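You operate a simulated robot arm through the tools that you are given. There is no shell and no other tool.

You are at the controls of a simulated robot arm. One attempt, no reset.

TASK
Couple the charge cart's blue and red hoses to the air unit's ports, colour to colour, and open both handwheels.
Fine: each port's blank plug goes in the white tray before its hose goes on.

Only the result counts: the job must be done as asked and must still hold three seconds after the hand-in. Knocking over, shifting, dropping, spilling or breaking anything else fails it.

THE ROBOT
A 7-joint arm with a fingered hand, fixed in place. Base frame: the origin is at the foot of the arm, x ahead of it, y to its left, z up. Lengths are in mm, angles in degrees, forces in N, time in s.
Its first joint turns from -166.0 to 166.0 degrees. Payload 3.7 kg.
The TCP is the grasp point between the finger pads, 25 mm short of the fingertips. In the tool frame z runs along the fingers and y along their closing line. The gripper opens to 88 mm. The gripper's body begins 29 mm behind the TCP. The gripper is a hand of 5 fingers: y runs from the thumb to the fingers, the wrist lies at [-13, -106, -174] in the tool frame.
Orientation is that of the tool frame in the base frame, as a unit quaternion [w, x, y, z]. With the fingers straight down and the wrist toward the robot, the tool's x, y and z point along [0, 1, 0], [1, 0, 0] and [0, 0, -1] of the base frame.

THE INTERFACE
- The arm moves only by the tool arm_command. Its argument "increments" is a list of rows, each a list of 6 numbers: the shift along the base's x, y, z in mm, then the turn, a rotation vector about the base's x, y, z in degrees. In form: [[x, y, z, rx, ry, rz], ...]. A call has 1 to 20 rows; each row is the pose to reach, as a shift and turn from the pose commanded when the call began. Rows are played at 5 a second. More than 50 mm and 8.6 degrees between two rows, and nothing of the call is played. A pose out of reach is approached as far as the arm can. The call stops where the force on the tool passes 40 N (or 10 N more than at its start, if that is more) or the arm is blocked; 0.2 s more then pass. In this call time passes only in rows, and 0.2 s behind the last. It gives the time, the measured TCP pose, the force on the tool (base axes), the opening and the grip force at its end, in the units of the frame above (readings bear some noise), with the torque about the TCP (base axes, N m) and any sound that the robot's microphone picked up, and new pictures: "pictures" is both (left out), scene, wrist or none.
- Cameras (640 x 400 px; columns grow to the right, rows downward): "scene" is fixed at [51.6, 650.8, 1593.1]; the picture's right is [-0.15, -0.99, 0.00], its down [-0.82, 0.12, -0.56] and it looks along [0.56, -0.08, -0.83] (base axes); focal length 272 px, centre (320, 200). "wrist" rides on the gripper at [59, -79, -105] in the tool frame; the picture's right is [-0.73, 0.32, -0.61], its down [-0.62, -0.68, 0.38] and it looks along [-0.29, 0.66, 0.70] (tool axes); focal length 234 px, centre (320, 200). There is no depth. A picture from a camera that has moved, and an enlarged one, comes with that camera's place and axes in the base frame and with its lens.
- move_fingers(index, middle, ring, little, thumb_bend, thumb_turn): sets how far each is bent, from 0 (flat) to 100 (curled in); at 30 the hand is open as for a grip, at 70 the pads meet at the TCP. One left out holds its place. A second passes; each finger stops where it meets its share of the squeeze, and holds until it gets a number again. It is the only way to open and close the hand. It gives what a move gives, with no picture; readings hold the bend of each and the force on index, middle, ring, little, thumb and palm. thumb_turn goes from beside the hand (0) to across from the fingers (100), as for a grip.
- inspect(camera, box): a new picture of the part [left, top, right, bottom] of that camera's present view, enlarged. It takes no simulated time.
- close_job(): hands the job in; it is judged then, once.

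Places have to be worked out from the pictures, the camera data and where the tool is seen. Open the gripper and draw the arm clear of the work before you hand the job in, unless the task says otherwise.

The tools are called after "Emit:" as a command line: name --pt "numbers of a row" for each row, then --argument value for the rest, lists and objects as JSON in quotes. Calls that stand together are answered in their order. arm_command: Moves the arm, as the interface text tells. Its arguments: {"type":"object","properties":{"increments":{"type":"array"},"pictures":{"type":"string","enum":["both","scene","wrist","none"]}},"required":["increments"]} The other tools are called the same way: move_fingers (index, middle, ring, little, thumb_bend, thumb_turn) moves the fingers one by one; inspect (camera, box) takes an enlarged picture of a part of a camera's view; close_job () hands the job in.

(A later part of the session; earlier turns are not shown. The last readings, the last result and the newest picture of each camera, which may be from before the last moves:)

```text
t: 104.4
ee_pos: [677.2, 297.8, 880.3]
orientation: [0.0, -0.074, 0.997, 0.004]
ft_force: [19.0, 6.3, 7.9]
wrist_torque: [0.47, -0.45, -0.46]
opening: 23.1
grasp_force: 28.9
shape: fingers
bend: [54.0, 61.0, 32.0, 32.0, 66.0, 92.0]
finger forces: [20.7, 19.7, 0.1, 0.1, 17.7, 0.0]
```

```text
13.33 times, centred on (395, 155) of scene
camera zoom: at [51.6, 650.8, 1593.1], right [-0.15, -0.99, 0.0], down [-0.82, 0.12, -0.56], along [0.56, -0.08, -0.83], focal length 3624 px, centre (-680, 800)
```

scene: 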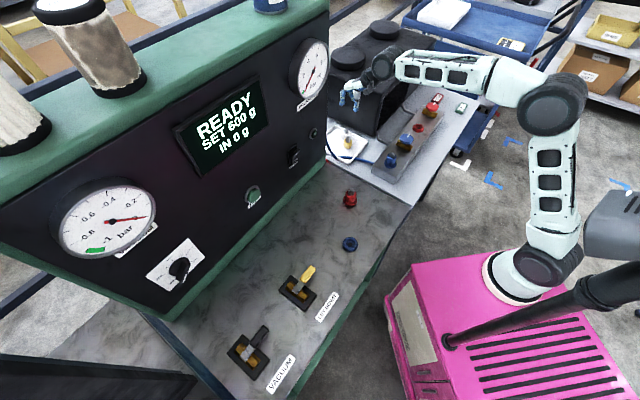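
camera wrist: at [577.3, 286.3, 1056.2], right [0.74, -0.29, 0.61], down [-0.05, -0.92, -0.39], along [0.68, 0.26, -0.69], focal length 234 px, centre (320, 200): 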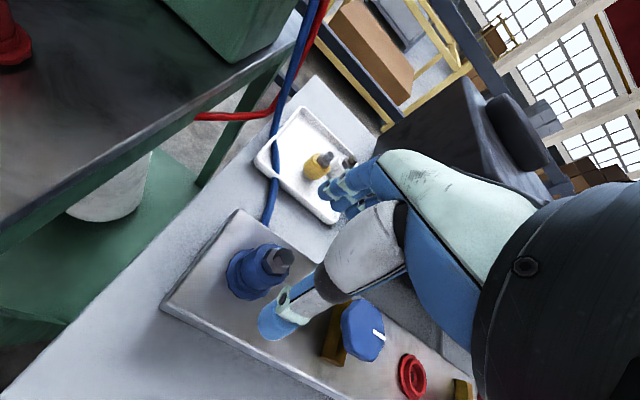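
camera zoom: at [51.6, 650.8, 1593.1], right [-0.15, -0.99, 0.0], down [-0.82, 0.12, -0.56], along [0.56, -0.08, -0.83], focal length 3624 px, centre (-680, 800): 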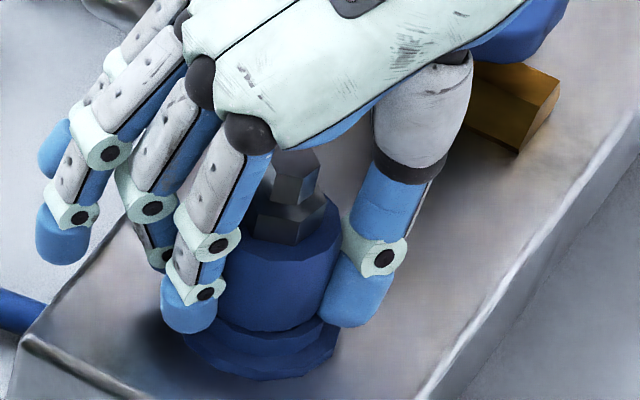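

It looks fully home now, at the depth of the first insertion. I release and check for gap and tilt.

Emit:
move_fingers --index 46 --middle 46 --thumb_bend 46

Emit:
move_fingers --index 32 --middle 32 --thumb_bend 32 --thumb_turn 98

Emit:
arm_command --pt "-2 0.5 12 0 0 0" --pt "-2 0.5 30 0 0 0" --pt "-2 0.5 60 0 0 0" --pictures "none"

Emit:
inspect --camera "scene" --box '[380, 140, 410, 170]'

Emit:
inspect --camera "wrist" --box '[190, 190, 330, 300]'

```text
t: 105.4
ee_pos: [674.4, 297.8, 879.5]
orientation: [0.002, -0.073, 0.997, 0.003]
ft_force: [0.5, 0.2, 0.5]
wrist_torque: [-0.02, 0.03, -0.01]
opening: 49.6
grasp_force: 0.0
shape: fingers
bend: [46.0, 46.0, 32.0, 32.0, 46.0, 100.0]
finger forces: [0.0, 0.0, 0.0, 0.0, 0.1, 0.1]
```

```text
t: 106.4
ee_pos: [673.9, 296.5, 881.4]
orientation: [0.001, -0.074, 0.997, 0.004]
ft_force: [-0.2, -0.7, 0.4]
wrist_torque: [0.04, -0.01, -0.01]
opening: 80.4
grasp_force: 0.0
shape: fingers
bend: [32.0, 32.0, 32.0, 32.0, 32.0, 96.0]
finger forces: [0.0, 0.0, 0.0, 0.1, 0.0, 0.1]
```

```text
t: 107.2
ee_pos: [673.0, 296.6, 939.5]
orientation: [0.001, -0.074, 0.997, 0.003]
ft_force: [0.2, -0.2, 0.8]
wrist_torque: [0.02, 0.04, 0.02]
opening: 80.3
grasp_force: 0.1
shape: fingers
bend: [32.0, 32.0, 32.0, 32.0, 32.0, 96.0]
finger forces: [0.1, 0.1, 0.0, 0.0, 0.0, 0.0]
```

```text
13.33 times, centred on (395, 155) of scene
camera zoom: at [51.6, 650.8, 1593.1], right [-0.15, -0.99, 0.0], down [-0.82, 0.12, -0.56], along [0.56, -0.08, -0.83], focal length 3624 px, centre (-680, 800)
```

zoom: 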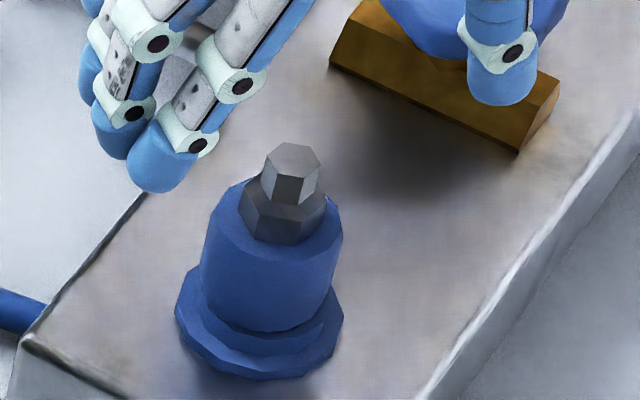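

```text
3.64 times, centred on (260, 245) of wrist
camera zoom: at [627.2, 209.2, 1044.8], right [0.67, 0.42, 0.61], down [0.72, -0.58, -0.39], along [0.19, 0.7, -0.69], focal length 852 px, centre (538, 36)
```

zoom: 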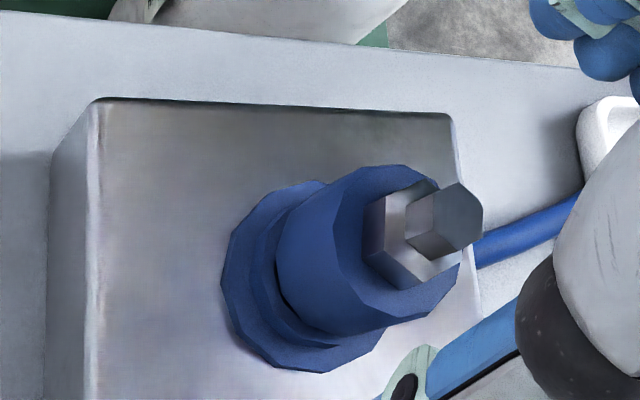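

No gap is visible now. I check its uprightness with a closer zoom.

Emit:
inspect --camera "scene" --box '[384, 148, 404, 170]'

Emit:
inspect --camera "wrist" --box '[230, 220, 310, 285]'

```text
16.00 times, centred on (394, 159) of scene
camera zoom: at [51.6, 650.8, 1593.1], right [-0.15, -0.99, 0.0], down [-0.82, 0.12, -0.56], along [0.56, -0.08, -0.83], focal length 4349 px, centre (-864, 856)
```

zoom: 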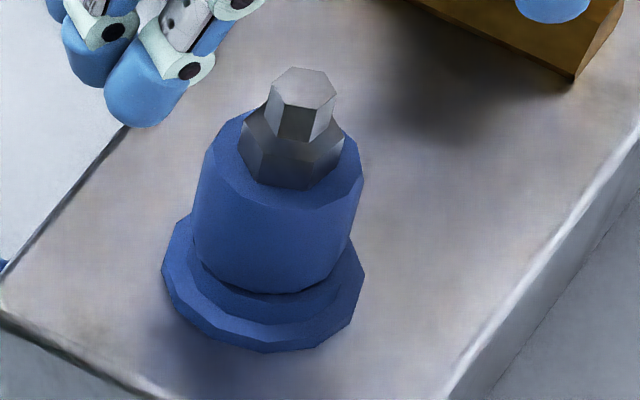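

```text
6.15 times, centred on (270, 252) of wrist
camera zoom: at [627.2, 209.2, 1044.8], right [0.67, 0.42, 0.61], down [0.72, -0.58, -0.39], along [0.19, 0.7, -0.69], focal length 1441 px, centre (628, -123)
```

zoom: 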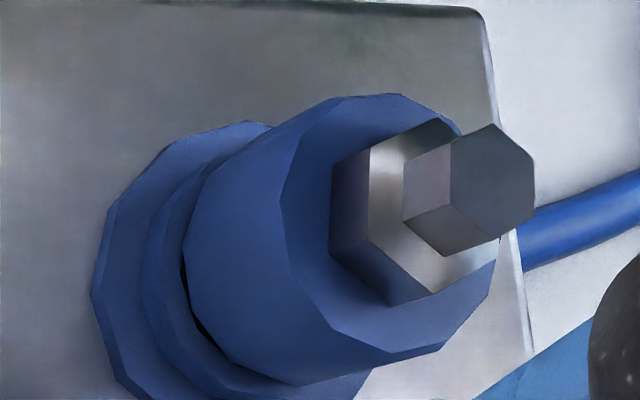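

The coupler sits at the same height as the original plug with at most ~1 mm of lean – good. Next the red coupler: I travel up and over to above its dock at about (524,482), turning back to θ≈0.

Emit:
arm_command --pt "0 0 35 0 0 -4" --pt "-5 5 65 0 0 -10" --pt "-20 22 85 0 0 -18" --pt "-35 42 90 0 0 -26" --pt "-50 62 90 0 0 -34" --pt "-65 82 90 0 0 -42" --pt "-80 102 90 0 0 -50" --pt "-95 122 90 0 0 -58" --pt "-110 140 90 0 0 -66" --pt "-124 156 90 0 0 -74" --pt "-136 170 90 0 0 -82" --pt "-145 180 90 0 0 -90" --pt "-149 185 88 0 0 -98" --pictures "both"

Emit:
inspect --camera "wrist" --box '[170, 200, 310, 305]'

Emit:
inspect --camera "scene" --box '[380, 140, 410, 170]'

```text
t: 110.0
ee_pos: [523.9, 484.1, 1029.6]
orientation: [0.003, 0.705, 0.709, 0.002]
ft_force: [0.2, 0.1, -0.1]
wrist_torque: [-0.02, -0.01, -0.01]
opening: 80.2
grasp_force: 0.1
shape: fingers
bend: [32.0, 32.0, 32.0, 32.0, 32.0, 96.0]
finger forces: [0.1, 0.0, 0.0, 0.0, 0.1, 0.1]
camera wrist: at [444.5, 542.6, 1133.0], right [0.32, -0.72, 0.61], down [-0.68, -0.63, -0.39], along [0.66, -0.29, -0.69], focal length 234 px, centre (320, 200)
```

scene: 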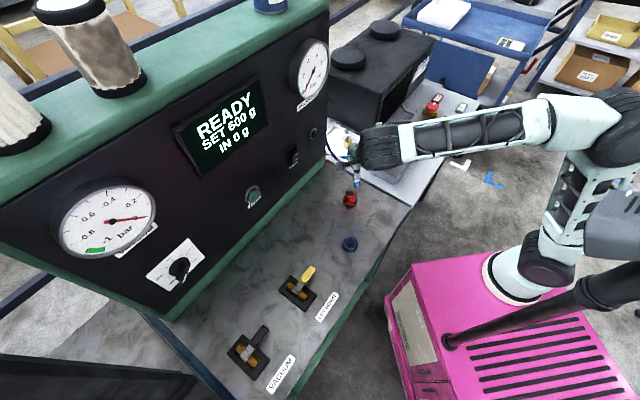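
wrist: 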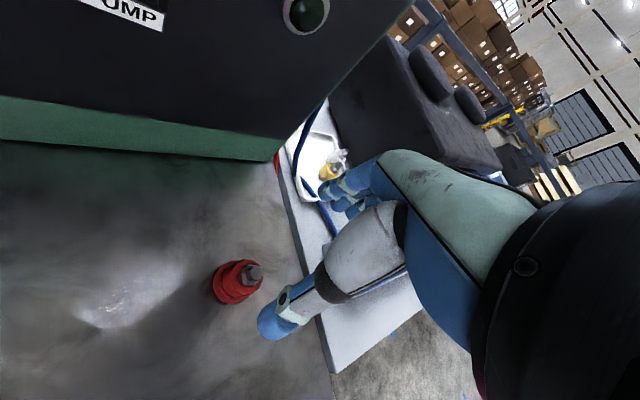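

```text
3.81 times, centred on (240, 252) of wrist
camera zoom: at [444.5, 542.6, 1133.0], right [0.32, -0.72, 0.61], down [-0.68, -0.63, -0.39], along [0.66, -0.29, -0.69], focal length 892 px, centre (625, 0)
```

zoom: 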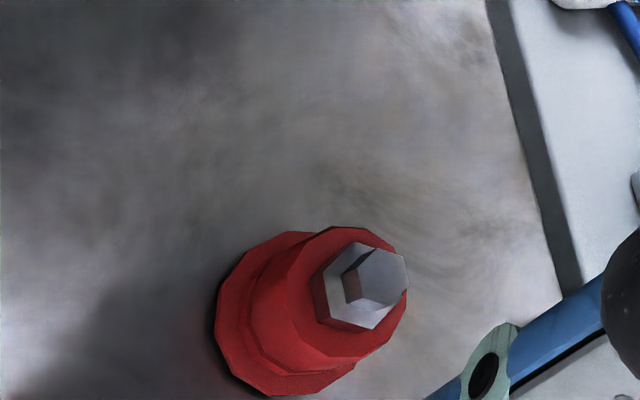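

```text
13.33 times, centred on (395, 155) of scene
camera zoom: at [51.6, 650.8, 1593.1], right [-0.15, -0.99, 0.0], down [-0.82, 0.12, -0.56], along [0.56, -0.08, -0.83], focal length 3624 px, centre (-680, 800)
```

zoom: 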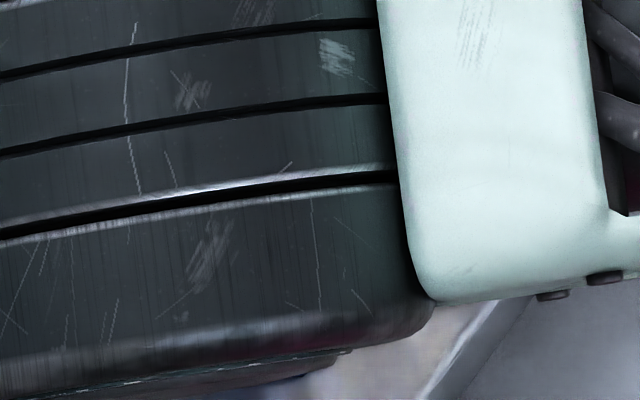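

The red coupler's axis works out to about (523.5,480.7). I correct y by −3.4 mm and descend around it to z≈905.

Emit:
arm_command --pt "-0.3 -2 -30 0 0 0" --pt "-0.5 -3.4 -65 0 0 0" --pt "-0.5 -3.4 -90 0 0 0" --pictures "none"

Emit:
inspect --camera "wrist" --box '[210, 190, 350, 295]'

```text
t: 110.8
ee_pos: [524.3, 478.5, 937.5]
orientation: [0.003, 0.704, 0.71, 0.002]
ft_force: [1.2, -0.3, -0.2]
wrist_torque: [0.0, -0.01, 0.01]
opening: 80.3
grasp_force: 0.0
shape: fingers
bend: [32.0, 32.0, 32.0, 32.0, 32.0, 96.0]
finger forces: [0.0, 0.0, 0.0, 0.0, 0.0, 0.0]
```

```text
3.81 times, centred on (280, 242) of wrist
camera zoom: at [444.0, 537.0, 1042.6], right [0.32, -0.72, 0.61], down [-0.67, -0.63, -0.39], along [0.66, -0.29, -0.69], focal length 892 px, centre (472, 38)
```

zoom: 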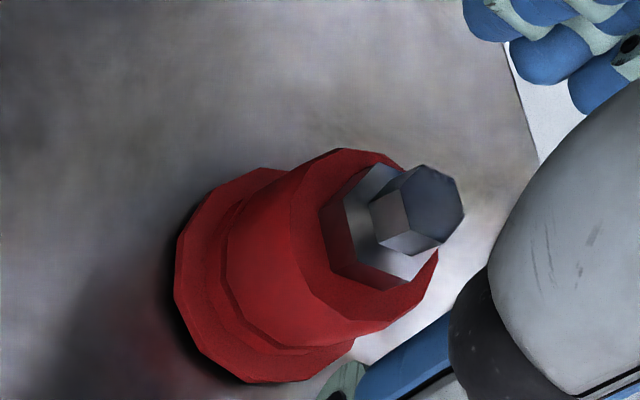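

Aligned within ~2 mm (+1.5 mm in y needed). I go down to z≈905 and close lightly.

Emit:
arm_command --pt "0 1 -15 0 0 0" --pt "0 1.5 -33 0 0 0" --pictures "none"

Emit:
move_fingers --index 62 --middle 62 --thumb_bend 62

Emit:
inspect --camera "wrist" --box '[210, 180, 350, 285]'

```text
t: 111.4
ee_pos: [523.0, 479.9, 905.8]
orientation: [0.002, 0.704, 0.71, 0.001]
ft_force: [0.2, -0.8, 0.6]
wrist_torque: [0.03, 0.01, -0.05]
opening: 80.3
grasp_force: 0.0
shape: fingers
bend: [32.0, 32.0, 32.0, 32.0, 32.0, 96.0]
finger forces: [0.1, 0.1, 0.0, 0.0, 0.0, 0.0]
```

```text
t: 112.4
ee_pos: [523.2, 479.8, 905.1]
orientation: [0.002, 0.704, 0.71, 0.001]
ft_force: [1.4, 0.3, 0.2]
wrist_torque: [-0.03, -0.08, -0.02]
opening: 28.1
grasp_force: 4.0
shape: fingers
bend: [56.0, 60.0, 32.0, 32.0, 57.0, 99.0]
finger forces: [3.1, 1.6, 0.0, 0.0, 3.5, 0.0]
```

```text
3.81 times, centred on (280, 232) of wrist
camera zoom: at [443.8, 537.5, 1009.6], right [0.33, -0.72, 0.61], down [-0.67, -0.63, -0.39], along [0.66, -0.29, -0.69], focal length 892 px, centre (472, 76)
```

zoom: 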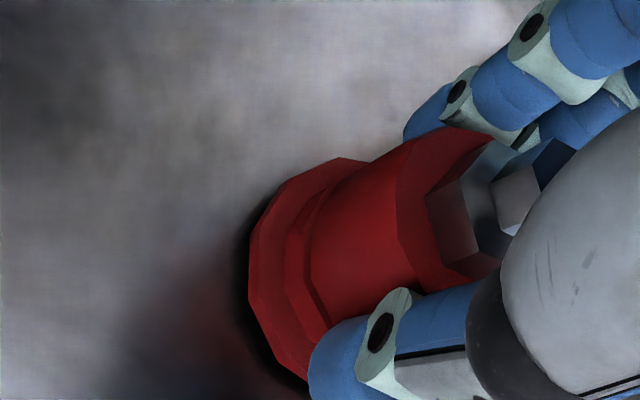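

Balanced in y_tool but a little toward the index side; I shift +1.5 mm in y, firm up the grip and pull out of the dock slowly.

Emit:
arm_command --pt "0 1.5 0 0 0 0" --pictures "none"

Emit:
move_fingers --index 82 --middle 82 --thumb_bend 82

Emit:
arm_command --pt "0 0 1.5 0 0 0" --pt "0 0 3 0 0 0" --pt "0 0 4.5 0 0 0" --pictures "none"

Emit:
inspect --camera "wrist" --box '[210, 180, 350, 285]'

```text
t: 112.8
ee_pos: [523.4, 480.3, 904.8]
orientation: [0.003, 0.705, 0.71, 0.001]
ft_force: [0.5, -4.6, 0.1]
wrist_torque: [-0.08, -0.06, -0.02]
opening: 28.1
grasp_force: 5.2
shape: fingers
bend: [57.0, 60.0, 32.0, 32.0, 57.0, 100.0]
finger forces: [2.8, 2.6, 0.0, 0.0, 4.2, 0.1]
```

```text
t: 113.8
ee_pos: [524.6, 481.6, 904.6]
orientation: [0.003, 0.704, 0.711, 0.001]
ft_force: [7.2, -4.0, -0.5]
wrist_torque: [-0.08, -0.15, 0.03]
opening: 25.7
grasp_force: 16.6
shape: fingers
bend: [58.0, 62.0, 32.0, 32.0, 58.0, 100.0]
finger forces: [9.2, 10.8, 0.0, 0.0, 12.2, 0.0]
```

```text
t: 114.6
ee_pos: [522.7, 481.1, 909.2]
orientation: [0.004, 0.704, 0.71, 0.001]
ft_force: [5.0, -5.3, -10.0]
wrist_torque: [-0.12, -0.15, -0.02]
opening: 25.9
grasp_force: 15.3
shape: fingers
bend: [58.0, 62.0, 32.0, 32.0, 58.0, 100.0]
finger forces: [7.9, 10.1, 0.0, 0.1, 12.3, 0.1]
```

```text
3.81 times, centred on (280, 232) of wrist
camera zoom: at [443.6, 540.5, 1013.6], right [0.33, -0.72, 0.61], down [-0.67, -0.63, -0.39], along [0.66, -0.29, -0.69], focal length 892 px, centre (472, 76)
```

zoom: 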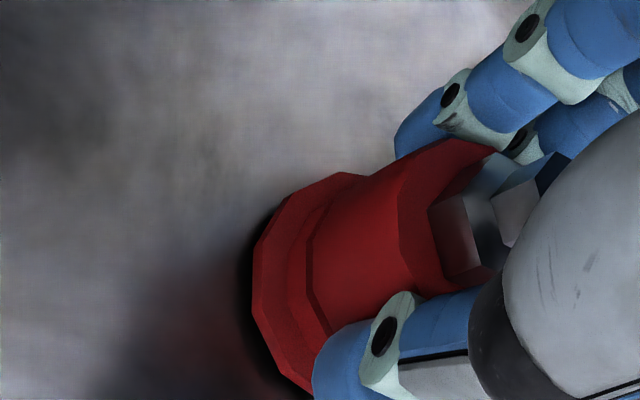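

10 N pull, not yet visibly moving. I continue another 4 mm.

Emit:
arm_command --pt "0 0 1.5 0 0 0" --pt "0 0 3 0 0 0" --pt "0 0 4.5 0 0 0" --pictures "none"

Emit:
inspect --camera "wrist" --box '[210, 180, 350, 285]'

```text
t: 115.4
ee_pos: [522.9, 483.2, 914.4]
orientation: [0.002, 0.704, 0.71, 0.001]
ft_force: [2.0, -2.3, -2.1]
wrist_torque: [-0.09, -0.13, 0.01]
opening: 25.8
grasp_force: 15.6
shape: fingers
bend: [59.0, 62.0, 32.0, 32.0, 58.0, 99.0]
finger forces: [7.7, 9.4, 0.0, 0.0, 14.0, 0.0]
```

```text
3.81 times, centred on (280, 232) of wrist
camera zoom: at [443.1, 541.1, 1018.9], right [0.33, -0.72, 0.61], down [-0.67, -0.63, -0.39], along [0.66, -0.29, -0.69], focal length 892 px, centre (472, 76)
```

zoom: 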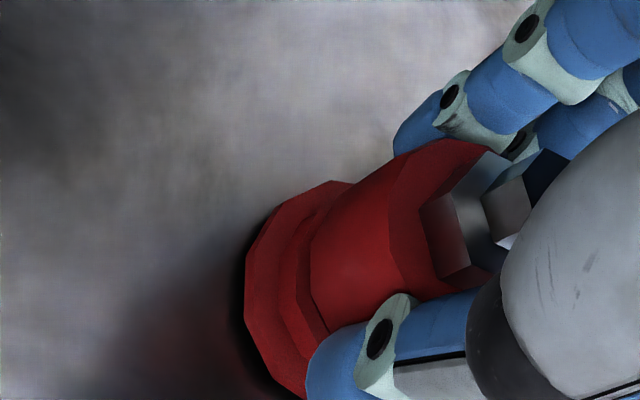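

It has come loose. I lift 20 mm more and look.

Emit:
arm_command --pt "0 0 6 0 0 0" --pt "0 0 13 0 0 0" --pt "0 0 22 0 0 0" --pictures "none"

Emit:
inspect --camera "wrist" --box '[210, 180, 350, 285]'

```text
t: 116.2
ee_pos: [522.8, 482.8, 937.3]
orientation: [0.002, 0.704, 0.71, 0.001]
ft_force: [0.3, 0.3, -1.0]
wrist_torque: [-0.02, 0.01, 0.04]
opening: 26.3
grasp_force: 15.4
shape: fingers
bend: [59.0, 63.0, 32.0, 32.0, 58.0, 98.0]
finger forces: [7.8, 7.9, 0.0, 0.1, 15.0, 0.0]
```

```text
3.81 times, centred on (280, 232) of wrist
camera zoom: at [442.7, 540.5, 1041.2], right [0.33, -0.72, 0.61], down [-0.67, -0.63, -0.39], along [0.66, -0.29, -0.69], focal length 892 px, centre (472, 76)
```

zoom: 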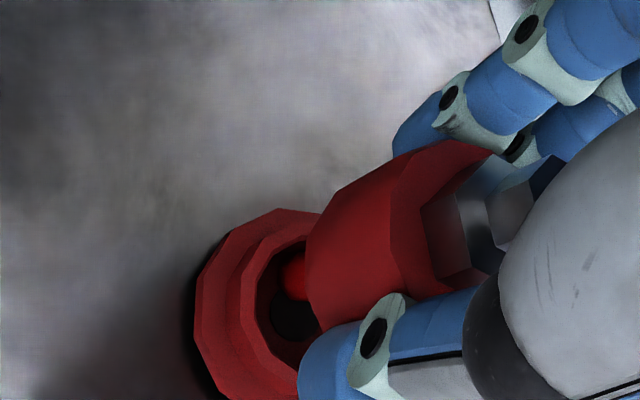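

The red coupler is out and centred in the grip. I lift and carry it to above the red port, turning to θ≈95° as with the blue one.

Emit:
arm_command --pt "0 0 35 0 0 0" --pt "0 0 75 0 0 6" --pt "15 -17 100 0 0 14" --pt "40 -45 105 0 0 22" --pt "66 -74 105 0 0 30" --pt "93 -104 105 0 0 38" --pt "120 -134 105 0 0 46" --pt "147 -164 105 0 0 54" --pt "174 -194 105 0 0 62" --pt "201 -224 105 0 0 70" --pt "228 -254 105 0 0 78" --pt "255 -284 105 0 0 86" --pt "280 -311 105 0 0 94" --pt "300 -333 95 0 0 96" --pt "312 -347 80 0 0 96" --pt "316 -351 60 0 0 96" --pictures "both"

Emit:
inspect --camera "wrist" --box '[150, 180, 350, 330]'

Emit:
inspect --camera "scene" --box '[370, 90, 450, 170]'

```text
t: 119.6
ee_pos: [838.9, 130.9, 995.8]
orientation: [0.001, -0.057, 0.998, 0.003]
ft_force: [-0.3, -0.1, -0.8]
wrist_torque: [0.04, 0.01, 0.01]
opening: 26.0
grasp_force: 15.4
shape: fingers
bend: [59.0, 63.0, 32.0, 32.0, 58.0, 98.0]
finger forces: [7.9, 8.0, 0.1, 0.1, 14.9, 0.0]
camera wrist: at [789.8, 46.2, 1099.7], right [0.68, 0.4, 0.61], down [0.7, -0.6, -0.39], along [0.21, 0.69, -0.69], focal length 234 px, centre (320, 200)
```

scene: 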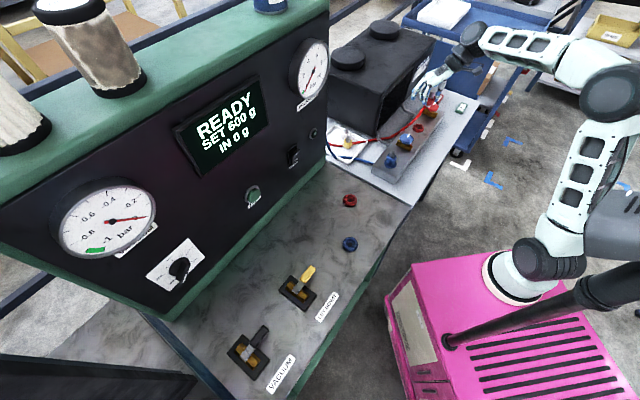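
wrist: 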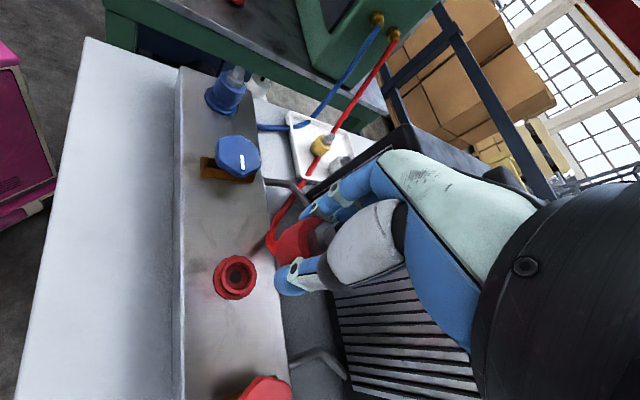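

```text
2.67 times, centred on (250, 255) of wrist
camera zoom: at [789.8, 46.2, 1099.7], right [0.68, 0.4, 0.61], down [0.7, -0.6, -0.39], along [0.21, 0.69, -0.69], focal length 624 px, centre (507, 53)
```

zoom: 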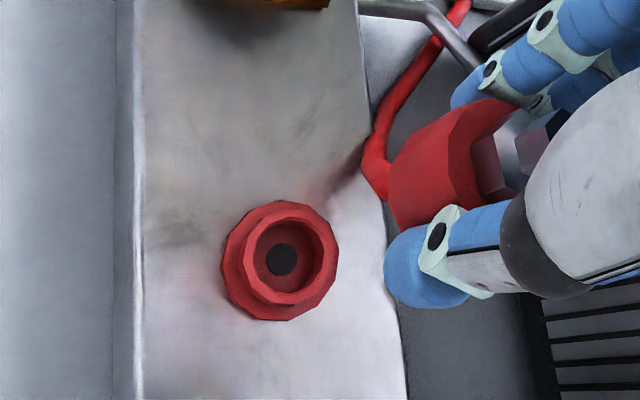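

```text
5.00 times, centred on (410, 130) of scene
camera zoom: at [51.6, 650.8, 1593.1], right [-0.15, -0.99, 0.0], down [-0.82, 0.12, -0.56], along [0.56, -0.08, -0.83], focal length 1359 px, centre (-130, 550)
```

zoom: 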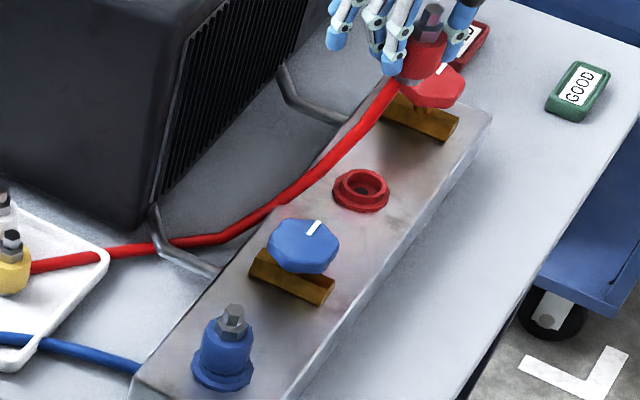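

Aligned over the red port (bias-corrected offset <1 mm). I lower to z≈915 and check again.

Emit:
arm_command --pt "0 0 -20 0 0 0" --pt "0 0 -40 0 0 0" --pt "0 0 -60 0 0 0" --pt "0 0 -80 0 0 0" --pictures "none"

Emit:
inspect --camera "wrist" --box '[180, 180, 360, 315]'

Emit:
inspect --camera "scene" --box '[405, 100, 440, 140]'

```text
t: 120.6
ee_pos: [839.3, 130.9, 916.1]
orientation: [0.0, -0.056, 0.998, 0.004]
ft_force: [0.3, 0.1, -1.5]
wrist_torque: [-0.01, 0.0, 0.0]
opening: 25.9
grasp_force: 15.5
shape: fingers
bend: [59.0, 63.0, 32.0, 32.0, 58.0, 98.0]
finger forces: [7.9, 8.1, 0.0, 0.0, 14.8, 0.1]
```

```text
2.96 times, centred on (270, 248) of wrist
camera zoom: at [789.7, 45.6, 1021.4], right [0.68, 0.4, 0.61], down [0.7, -0.6, -0.39], along [0.21, 0.69, -0.69], focal length 694 px, centre (468, 59)
```

zoom: 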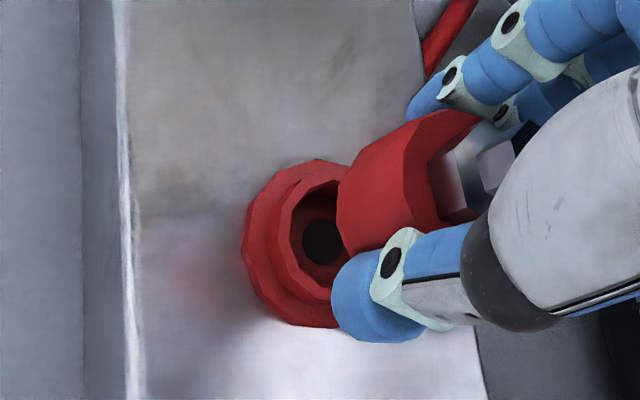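

```text
10.00 times, centred on (422, 120) of scene
camera zoom: at [51.6, 650.8, 1593.1], right [-0.15, -0.99, 0.0], down [-0.82, 0.12, -0.56], along [0.56, -0.08, -0.83], focal length 2718 px, centre (-705, 1000)
```

zoom: 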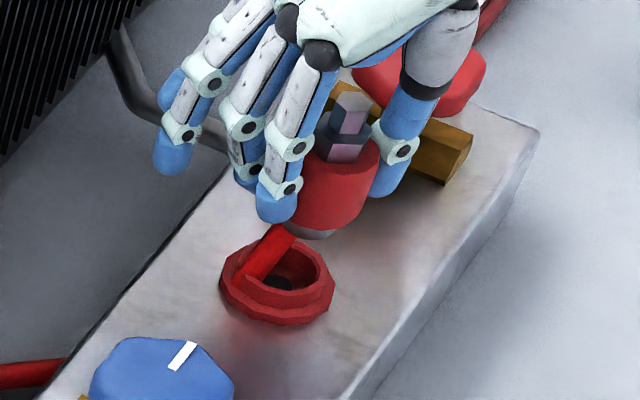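

I zoom in to compare the coupler's body centre with the ring's axis before inserting.

Emit:
inspect --camera "scene" --box '[410, 106, 434, 134]'

Emit:
inspect --camera "wrist" --box '[240, 190, 340, 265]'

```text
14.29 times, centred on (422, 120) of scene
camera zoom: at [51.6, 650.8, 1593.1], right [-0.15, -0.99, 0.0], down [-0.82, 0.12, -0.56], along [0.56, -0.08, -0.83], focal length 3883 px, centre (-1137, 1343)
```

zoom: 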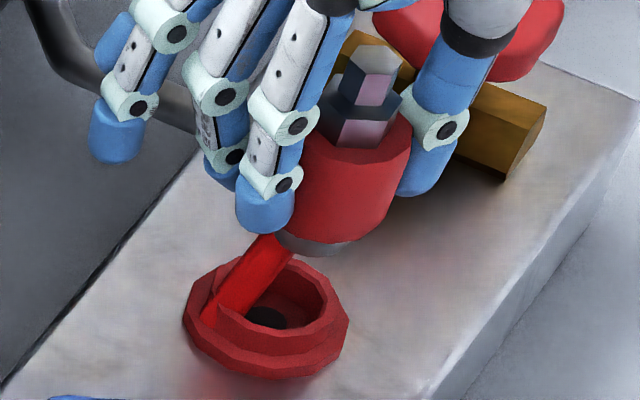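

```text
5.33 times, centred on (290, 228) of wrist
camera zoom: at [789.7, 45.6, 1021.4], right [0.68, 0.4, 0.61], down [0.7, -0.6, -0.39], along [0.21, 0.69, -0.69], focal length 1249 px, centre (480, 53)
```

zoom: 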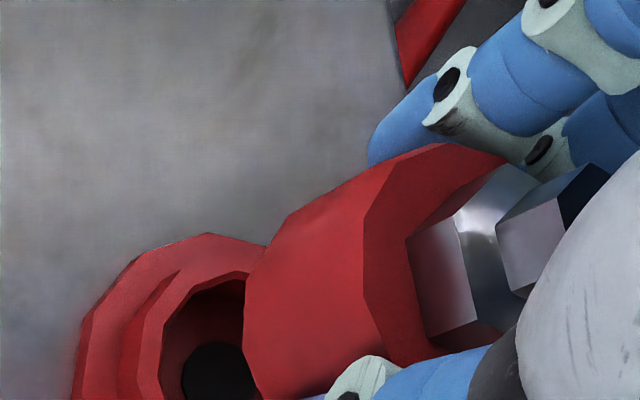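

Scene geometry suggests the coupler is about 2–3 mm toward −y of the port axis. I shift +2 mm in y and lower to just above the ring for a recheck.

Emit:
arm_command --pt "0 1 -6 0 0 0" --pt "0 2 -12 0 0 0" --pt "0 2 -17 0 0 0" --pictures "none"

Emit:
inspect --camera "scene" --box '[410, 108, 434, 136]'

Emit:
inspect --camera "wrist" --box '[220, 190, 340, 280]'

```text
t: 121.4
ee_pos: [839.4, 133.6, 898.8]
orientation: [0.001, -0.056, 0.998, 0.003]
ft_force: [-0.3, 0.4, -1.9]
wrist_torque: [0.01, 0.02, -0.03]
opening: 25.9
grasp_force: 15.7
shape: fingers
bend: [59.0, 63.0, 32.0, 32.0, 58.0, 98.0]
finger forces: [7.9, 8.1, 0.0, 0.0, 14.9, 0.1]
```

```text
14.29 times, centred on (422, 122) of scene
camera zoom: at [51.6, 650.8, 1593.1], right [-0.15, -0.99, 0.0], down [-0.82, 0.12, -0.56], along [0.56, -0.08, -0.83], focal length 3883 px, centre (-1137, 1314)
```

zoom: 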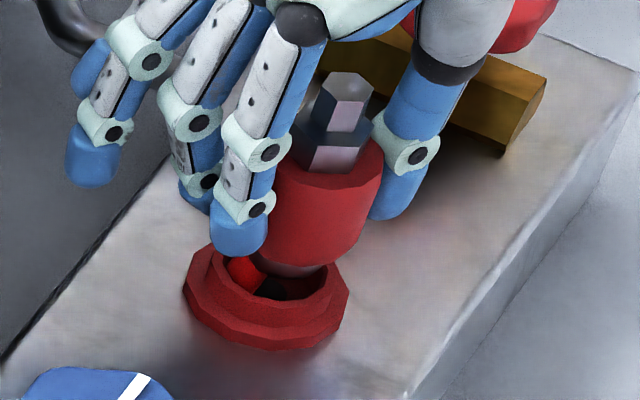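

```text
4.44 times, centred on (280, 235) of wrist
camera zoom: at [789.9, 47.5, 1003.5], right [0.68, 0.4, 0.61], down [0.7, -0.6, -0.39], along [0.21, 0.69, -0.69], focal length 1041 px, centre (498, 44)
```

zoom: 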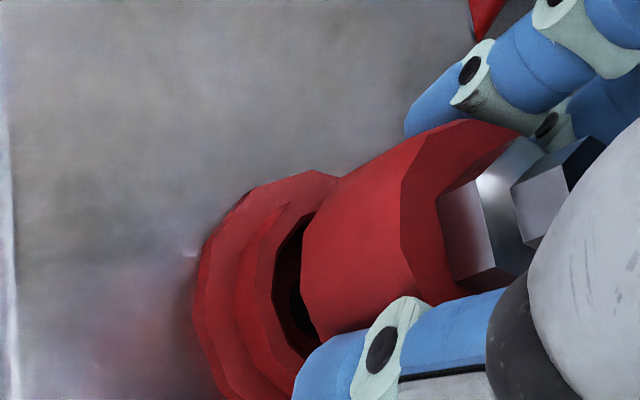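

Now the stem's edge lies where it should within ~1 mm. I insert downward in 2 mm steps.

Emit:
arm_command --pt "0 0 -2 0 0 0" --pt "0 0 -4 0 0 0" --pt "0 0 -6 0 0 0" --pt "0 0 -8 0 0 0" --pictures "none"

Emit:
inspect --camera "scene" --box '[410, 108, 434, 136]'

Emit:
inspect --camera "wrist" --box '[220, 190, 340, 280]'

```text
t: 122.4
ee_pos: [838.5, 133.2, 891.7]
orientation: [0.0, -0.057, 0.998, 0.003]
ft_force: [0.4, 0.2, -0.3]
wrist_torque: [0.02, 0.01, -0.02]
opening: 25.8
grasp_force: 15.7
shape: fingers
bend: [59.0, 63.0, 32.0, 32.0, 58.0, 98.0]
finger forces: [7.9, 8.2, 0.0, 0.0, 14.9, 0.0]
```

```text
14.29 times, centred on (422, 122) of scene
camera zoom: at [51.6, 650.8, 1593.1], right [-0.15, -0.99, 0.0], down [-0.82, 0.12, -0.56], along [0.56, -0.08, -0.83], focal length 3883 px, centre (-1137, 1314)
```

zoom: 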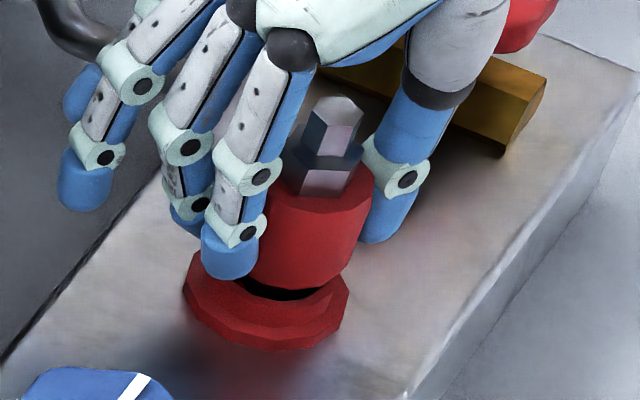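

```text
4.44 times, centred on (280, 235) of wrist
camera zoom: at [789.5, 47.9, 996.0], right [0.68, 0.4, 0.61], down [0.7, -0.6, -0.39], along [0.21, 0.69, -0.69], focal length 1041 px, centre (498, 44)
```

zoom: 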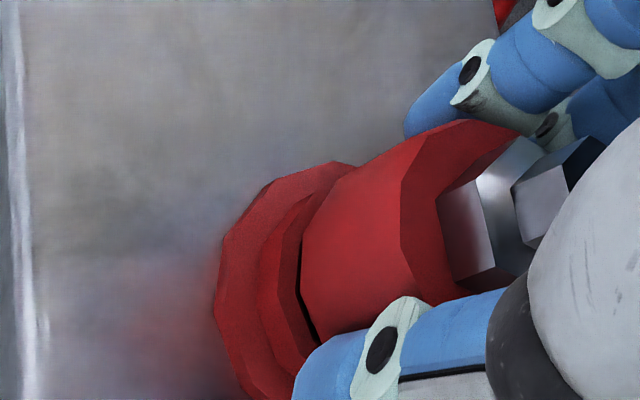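

It is sliding in with no resistance. I continue down until it is firmly seated.

Emit:
arm_command --pt "0 0 -2 0 0 0" --pt "0 0 -4 0 0 0" --pt "0 0 -5.5 0 0 0" --pt "0 0 -7 0 0 0" --pictures "none"

Emit:
inspect --camera "scene" --box '[410, 108, 434, 136]'

Emit:
inspect --camera "wrist" --box '[220, 190, 340, 280]'

```text
t: 123.4
ee_pos: [840.0, 133.6, 885.1]
orientation: [0.002, -0.057, 0.998, 0.005]
ft_force: [0.0, 0.5, 8.0]
wrist_torque: [-0.01, -0.01, 0.01]
opening: 25.9
grasp_force: 15.7
shape: fingers
bend: [59.0, 63.0, 32.0, 32.0, 58.0, 98.0]
finger forces: [8.2, 9.0, 0.0, 0.1, 15.0, 0.1]
```

```text
14.29 times, centred on (422, 122) of scene
camera zoom: at [51.6, 650.8, 1593.1], right [-0.15, -0.99, 0.0], down [-0.82, 0.12, -0.56], along [0.56, -0.08, -0.83], focal length 3883 px, centre (-1137, 1314)
```

zoom: 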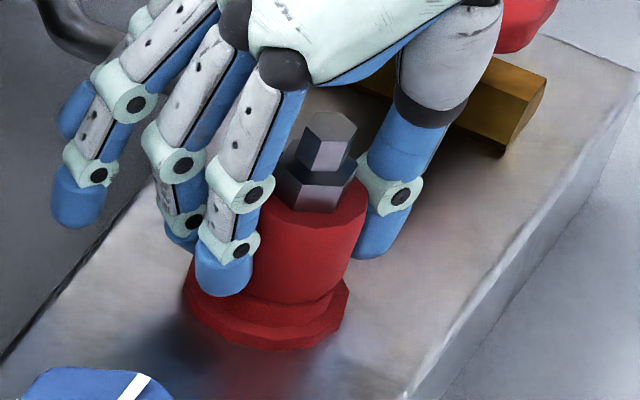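

```text
4.44 times, centred on (280, 235) of wrist
camera zoom: at [789.8, 47.8, 989.5], right [0.68, 0.4, 0.61], down [0.7, -0.6, -0.39], along [0.22, 0.69, -0.69], focal length 1041 px, centre (498, 44)
```

zoom: 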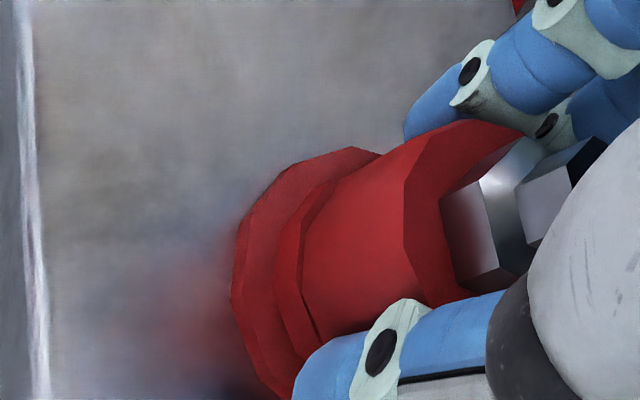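

Contact at 8 N. I press 2–3 mm further to seat it firmly.

Emit:
arm_command --pt "0 0 -1 0 0 0" --pt "0 0 -2 0 0 0" --pt "0 0 -3 0 0 0" --pictures "none"

Emit:
inspect --camera "scene" --box '[410, 108, 434, 136]'

Emit:
inspect --camera "wrist" --box '[220, 190, 340, 280]'

```text
t: 124.2
ee_pos: [840.1, 133.5, 882.8]
orientation: [0.001, -0.057, 0.998, 0.004]
ft_force: [1.8, 3.2, 23.1]
wrist_torque: [0.0, -0.04, 0.02]
opening: 25.6
grasp_force: 19.3
shape: fingers
bend: [59.0, 63.0, 32.0, 32.0, 58.0, 98.0]
finger forces: [9.2, 11.7, 0.1, 0.0, 17.1, 0.0]
```

```text
14.29 times, centred on (422, 122) of scene
camera zoom: at [51.6, 650.8, 1593.1], right [-0.15, -0.99, 0.0], down [-0.82, 0.12, -0.56], along [0.56, -0.08, -0.83], focal length 3883 px, centre (-1137, 1314)
```

zoom: 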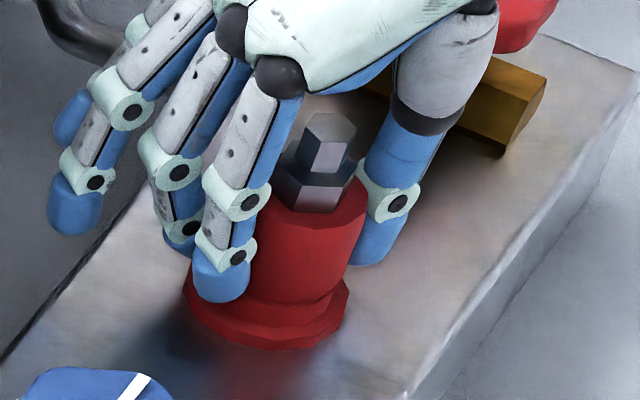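

```text
4.44 times, centred on (280, 235) of wrist
camera zoom: at [789.4, 48.2, 987.0], right [0.68, 0.4, 0.61], down [0.7, -0.6, -0.39], along [0.22, 0.69, -0.69], focal length 1041 px, centre (498, 44)
```

zoom: 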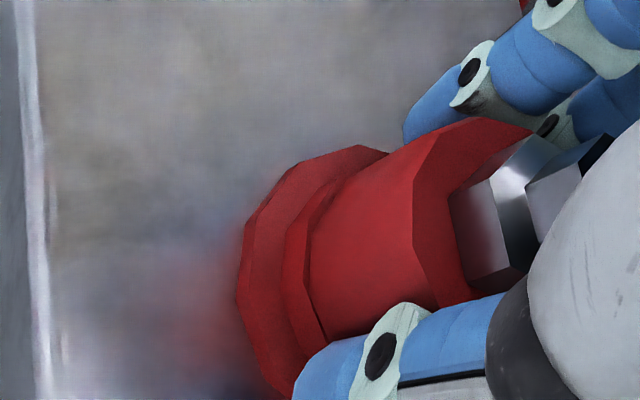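

The red coupler is firmly seated (23 N), its hex at the same height as the white plug had. I release it and step back up to inspect.

Emit:
arm_command --pt "0 0 2 0 0 0" --pictures "none"

Emit:
move_fingers --index 46 --middle 46 --thumb_bend 46

Emit:
move_fingers --index 32 --middle 32 --thumb_bend 32 --thumb_turn 98

Emit:
arm_command --pt "0 0 15 0 0 0" --pt "0 0 40 0 0 0" --pt "0 0 75 0 0 0" --pt "0 0 110 0 0 0" --pictures "both"

Emit:
inspect --camera "scene" --box '[410, 110, 434, 138]'

Emit:
inspect --camera "wrist" --box '[180, 210, 320, 315]'

```text
t: 124.6
ee_pos: [838.9, 133.9, 883.3]
orientation: [0.001, -0.057, 0.998, 0.004]
ft_force: [2.1, 3.0, 13.0]
wrist_torque: [0.06, -0.02, 0.01]
opening: 25.8
grasp_force: 18.0
shape: fingers
bend: [59.0, 63.0, 32.0, 32.0, 58.0, 98.0]
finger forces: [8.9, 11.3, 0.0, 0.0, 15.3, 0.0]
```

```text
t: 125.6
ee_pos: [840.2, 132.5, 883.3]
orientation: [0.001, -0.057, 0.998, 0.004]
ft_force: [0.6, 0.3, 0.0]
wrist_torque: [-0.01, -0.02, 0.01]
opening: 49.6
grasp_force: 0.2
shape: fingers
bend: [46.0, 46.0, 32.0, 32.0, 46.0, 98.0]
finger forces: [0.0, 0.0, 0.1, 0.0, 0.0, 0.0]
```

```text
t: 126.6
ee_pos: [839.0, 133.8, 884.4]
orientation: [0.001, -0.057, 0.998, 0.004]
ft_force: [-0.2, 0.4, -0.3]
wrist_torque: [-0.05, 0.04, 0.0]
opening: 80.4
grasp_force: 0.0
shape: fingers
bend: [32.0, 32.0, 32.0, 32.0, 32.0, 96.0]
finger forces: [0.0, 0.0, 0.0, 0.1, 0.0, 0.0]
```

```text
t: 127.6
ee_pos: [839.6, 132.0, 992.6]
orientation: [0.0, -0.057, 0.998, 0.003]
ft_force: [0.1, -0.5, 0.3]
wrist_torque: [0.01, 0.02, 0.04]
opening: 80.2
grasp_force: 0.1
shape: fingers
bend: [32.0, 32.0, 32.0, 32.0, 32.0, 96.0]
finger forces: [0.0, 0.1, 0.0, 0.0, 0.1, 0.0]
camera wrist: at [790.6, 46.7, 1096.9], right [0.68, 0.4, 0.61], down [0.7, -0.6, -0.39], along [0.21, 0.69, -0.69], focal length 234 px, centre (320, 200)
```

scene: 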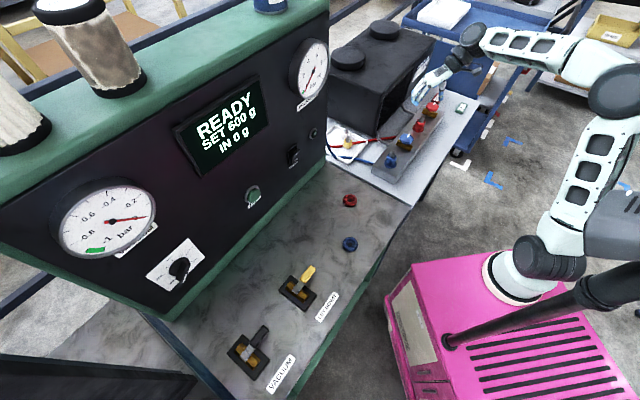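
wrist: 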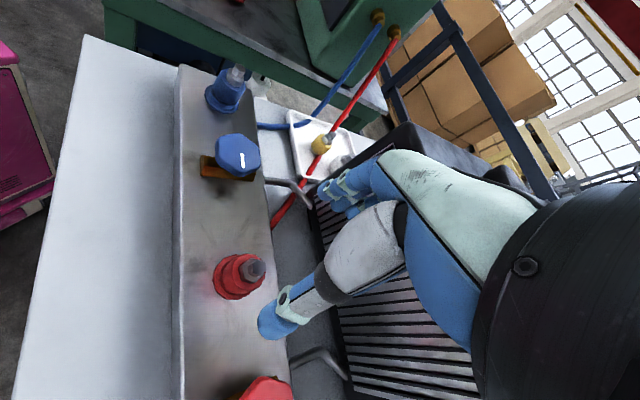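

```text
14.29 times, centred on (422, 124) of scene
camera zoom: at [51.6, 650.8, 1593.1], right [-0.15, -0.99, 0.0], down [-0.82, 0.12, -0.56], along [0.56, -0.08, -0.83], focal length 3883 px, centre (-1137, 1286)
```

zoom: 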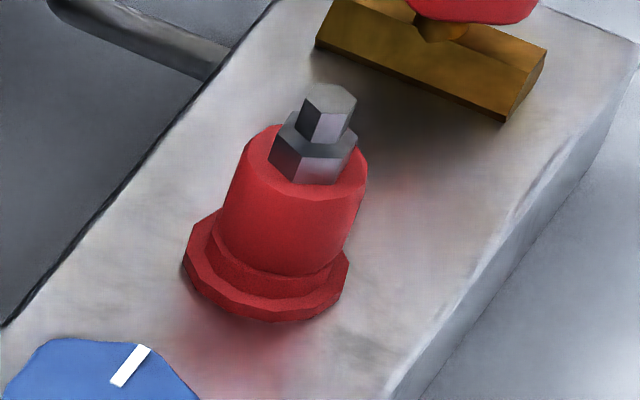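

```text
3.81 times, centred on (250, 262) of wrist
camera zoom: at [790.6, 46.7, 1096.9], right [0.68, 0.4, 0.61], down [0.7, -0.6, -0.39], along [0.21, 0.69, -0.69], focal length 892 px, centre (587, -38)
```

zoom: 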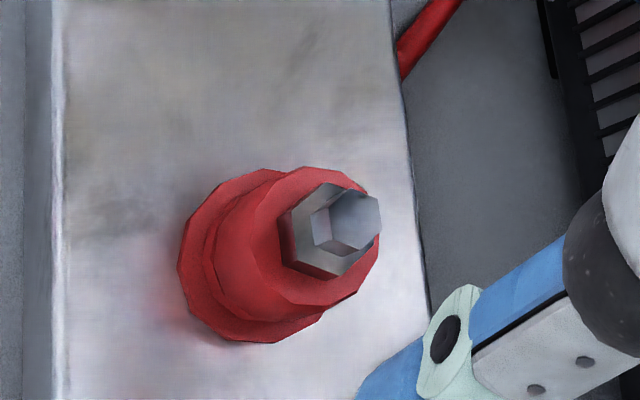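

The red coupler is seated upright. The blue one leans ~3° toward +y, so I return to it to straighten it with a gentle −y nudge while pressing down.

Emit:
arm_command --pt "-20 20 10 0 0 -6" --pt "-45 45 10 0 0 -13" --pt "-70 70 10 0 0 -20" --pt "-95 95 10 0 0 -27" --pt "-120 120 10 0 0 -34" --pt "-142 142 0 0 0 -41" --pt "-158 158 -15 0 0 -48" --pt "-165 165.5 -35 0 0 -51" --pictures "none"

Emit:
inspect --camera "wrist" --box '[200, 190, 340, 295]'

Emit:
inspect --camera "scene" --box '[382, 146, 406, 170]'

```text
t: 129.4
ee_pos: [672.5, 298.4, 957.7]
orientation: [0.002, 0.379, 0.925, 0.003]
ft_force: [-0.3, 0.5, 1.2]
wrist_torque: [-0.05, 0.03, -0.02]
opening: 80.3
grasp_force: 0.1
shape: fingers
bend: [32.0, 32.0, 32.0, 32.0, 32.0, 96.0]
finger forces: [0.1, 0.0, 0.1, 0.1, 0.0, 0.0]
```

```text
3.81 times, centred on (270, 242) of wrist
camera zoom: at [575.5, 283.4, 1062.6], right [0.74, -0.28, 0.61], down [-0.03, -0.92, -0.39], along [0.67, 0.27, -0.69], focal length 892 px, centre (510, 38)
```

zoom: 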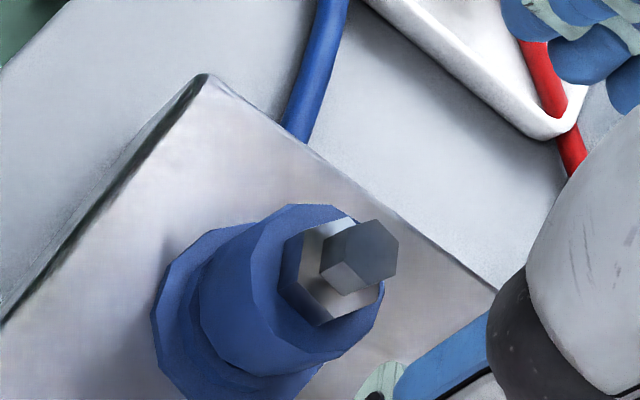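

```text
16.00 times, centred on (394, 158) of scene
camera zoom: at [51.6, 650.8, 1593.1], right [-0.15, -0.99, 0.0], down [-0.82, 0.12, -0.56], along [0.56, -0.08, -0.83], focal length 4349 px, centre (-864, 872)
```

zoom: 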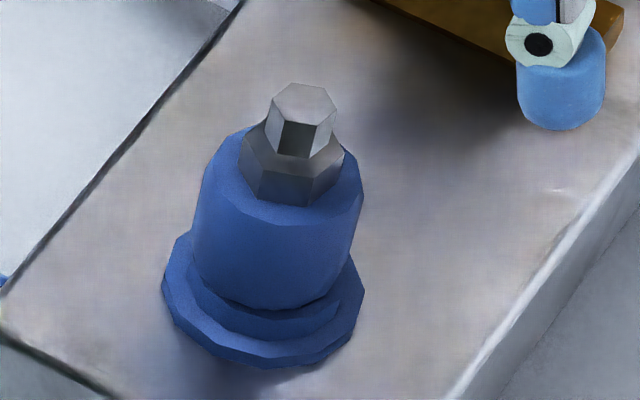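

I go down around the blue coupler and take a light grip.

Emit:
arm_command --pt "0.5 0 -25 0 0 0" --pt "1 -0.5 -50 0 0 0" --pt "1 -0.5 -76 0 0 0" --pictures "none"

Emit:
move_fingers --index 62 --middle 62 --thumb_bend 62

```text
t: 130.2
ee_pos: [673.1, 297.9, 882.0]
orientation: [0.003, 0.378, 0.926, 0.002]
ft_force: [0.4, 0.5, -0.1]
wrist_torque: [0.0, 0.02, 0.03]
opening: 80.5
grasp_force: 0.0
shape: fingers
bend: [32.0, 32.0, 32.0, 32.0, 32.0, 96.0]
finger forces: [0.1, 0.0, 0.0, 0.0, 0.0, 0.1]
```

```text
t: 131.2
ee_pos: [674.9, 298.3, 879.8]
orientation: [0.002, 0.379, 0.925, 0.002]
ft_force: [0.8, 1.2, -0.5]
wrist_torque: [0.0, 0.0, 0.03]
opening: 28.2
grasp_force: 4.1
shape: fingers
bend: [57.0, 59.0, 32.0, 32.0, 56.0, 99.0]
finger forces: [2.7, 1.9, 0.0, 0.1, 3.4, 0.0]
```

Balanced grip. I firm up, nudge −2.2 mm in y and press down lightly.

Emit:
move_fingers --index 80 --middle 80 --thumb_bend 80

Emit:
arm_command --pt "0 -1.2 -0.5 0 0 0" --pt "0 -2.4 -1.5 0 0 0" --pt "0 -3 -3 0 0 0" --pt "0 -3 -4 0 0 0" --pictures "none"

Emit:
inspect --camera "scene" --box '[382, 146, 406, 170]'

Emit:
inspect --camera "wrist" --box '[220, 180, 360, 285]'

```text
t: 132.2
ee_pos: [674.2, 299.3, 881.6]
orientation: [0.001, 0.379, 0.925, 0.003]
ft_force: [8.3, 5.2, 3.1]
wrist_torque: [0.12, -0.32, 0.07]
opening: 26.2
grasp_force: 18.5
shape: fingers
bend: [58.0, 61.0, 32.0, 32.0, 58.0, 99.0]
finger forces: [9.8, 16.8, 0.0, 0.0, 10.5, 0.0]
```

```text
t: 133.2
ee_pos: [673.8, 297.0, 880.9]
orientation: [0.003, 0.378, 0.926, 0.004]
ft_force: [2.0, 17.1, 27.3]
wrist_torque: [0.45, -0.21, 0.24]
opening: 25.7
grasp_force: 25.9
shape: fingers
bend: [58.0, 59.0, 32.0, 32.0, 59.0, 99.0]
finger forces: [10.2, 26.9, 0.0, 0.0, 14.0, 0.1]
```

```text
16.00 times, centred on (394, 158) of scene
camera zoom: at [51.6, 650.8, 1593.1], right [-0.15, -0.99, 0.0], down [-0.82, 0.12, -0.56], along [0.56, -0.08, -0.83], focal length 4349 px, centre (-864, 872)
```

zoom: 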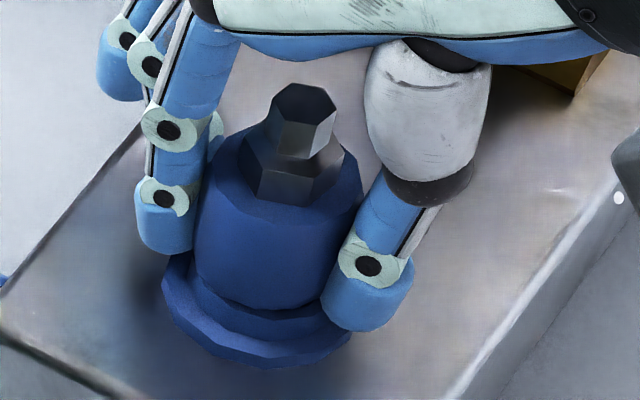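

```text
3.81 times, centred on (290, 232) of wrist
camera zoom: at [576.5, 281.8, 984.6], right [0.74, -0.28, 0.61], down [-0.03, -0.92, -0.39], along [0.67, 0.27, -0.69], focal length 892 px, centre (434, 76)
```

zoom: 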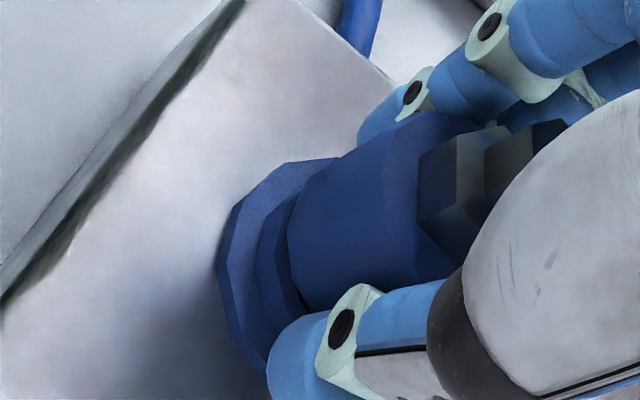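

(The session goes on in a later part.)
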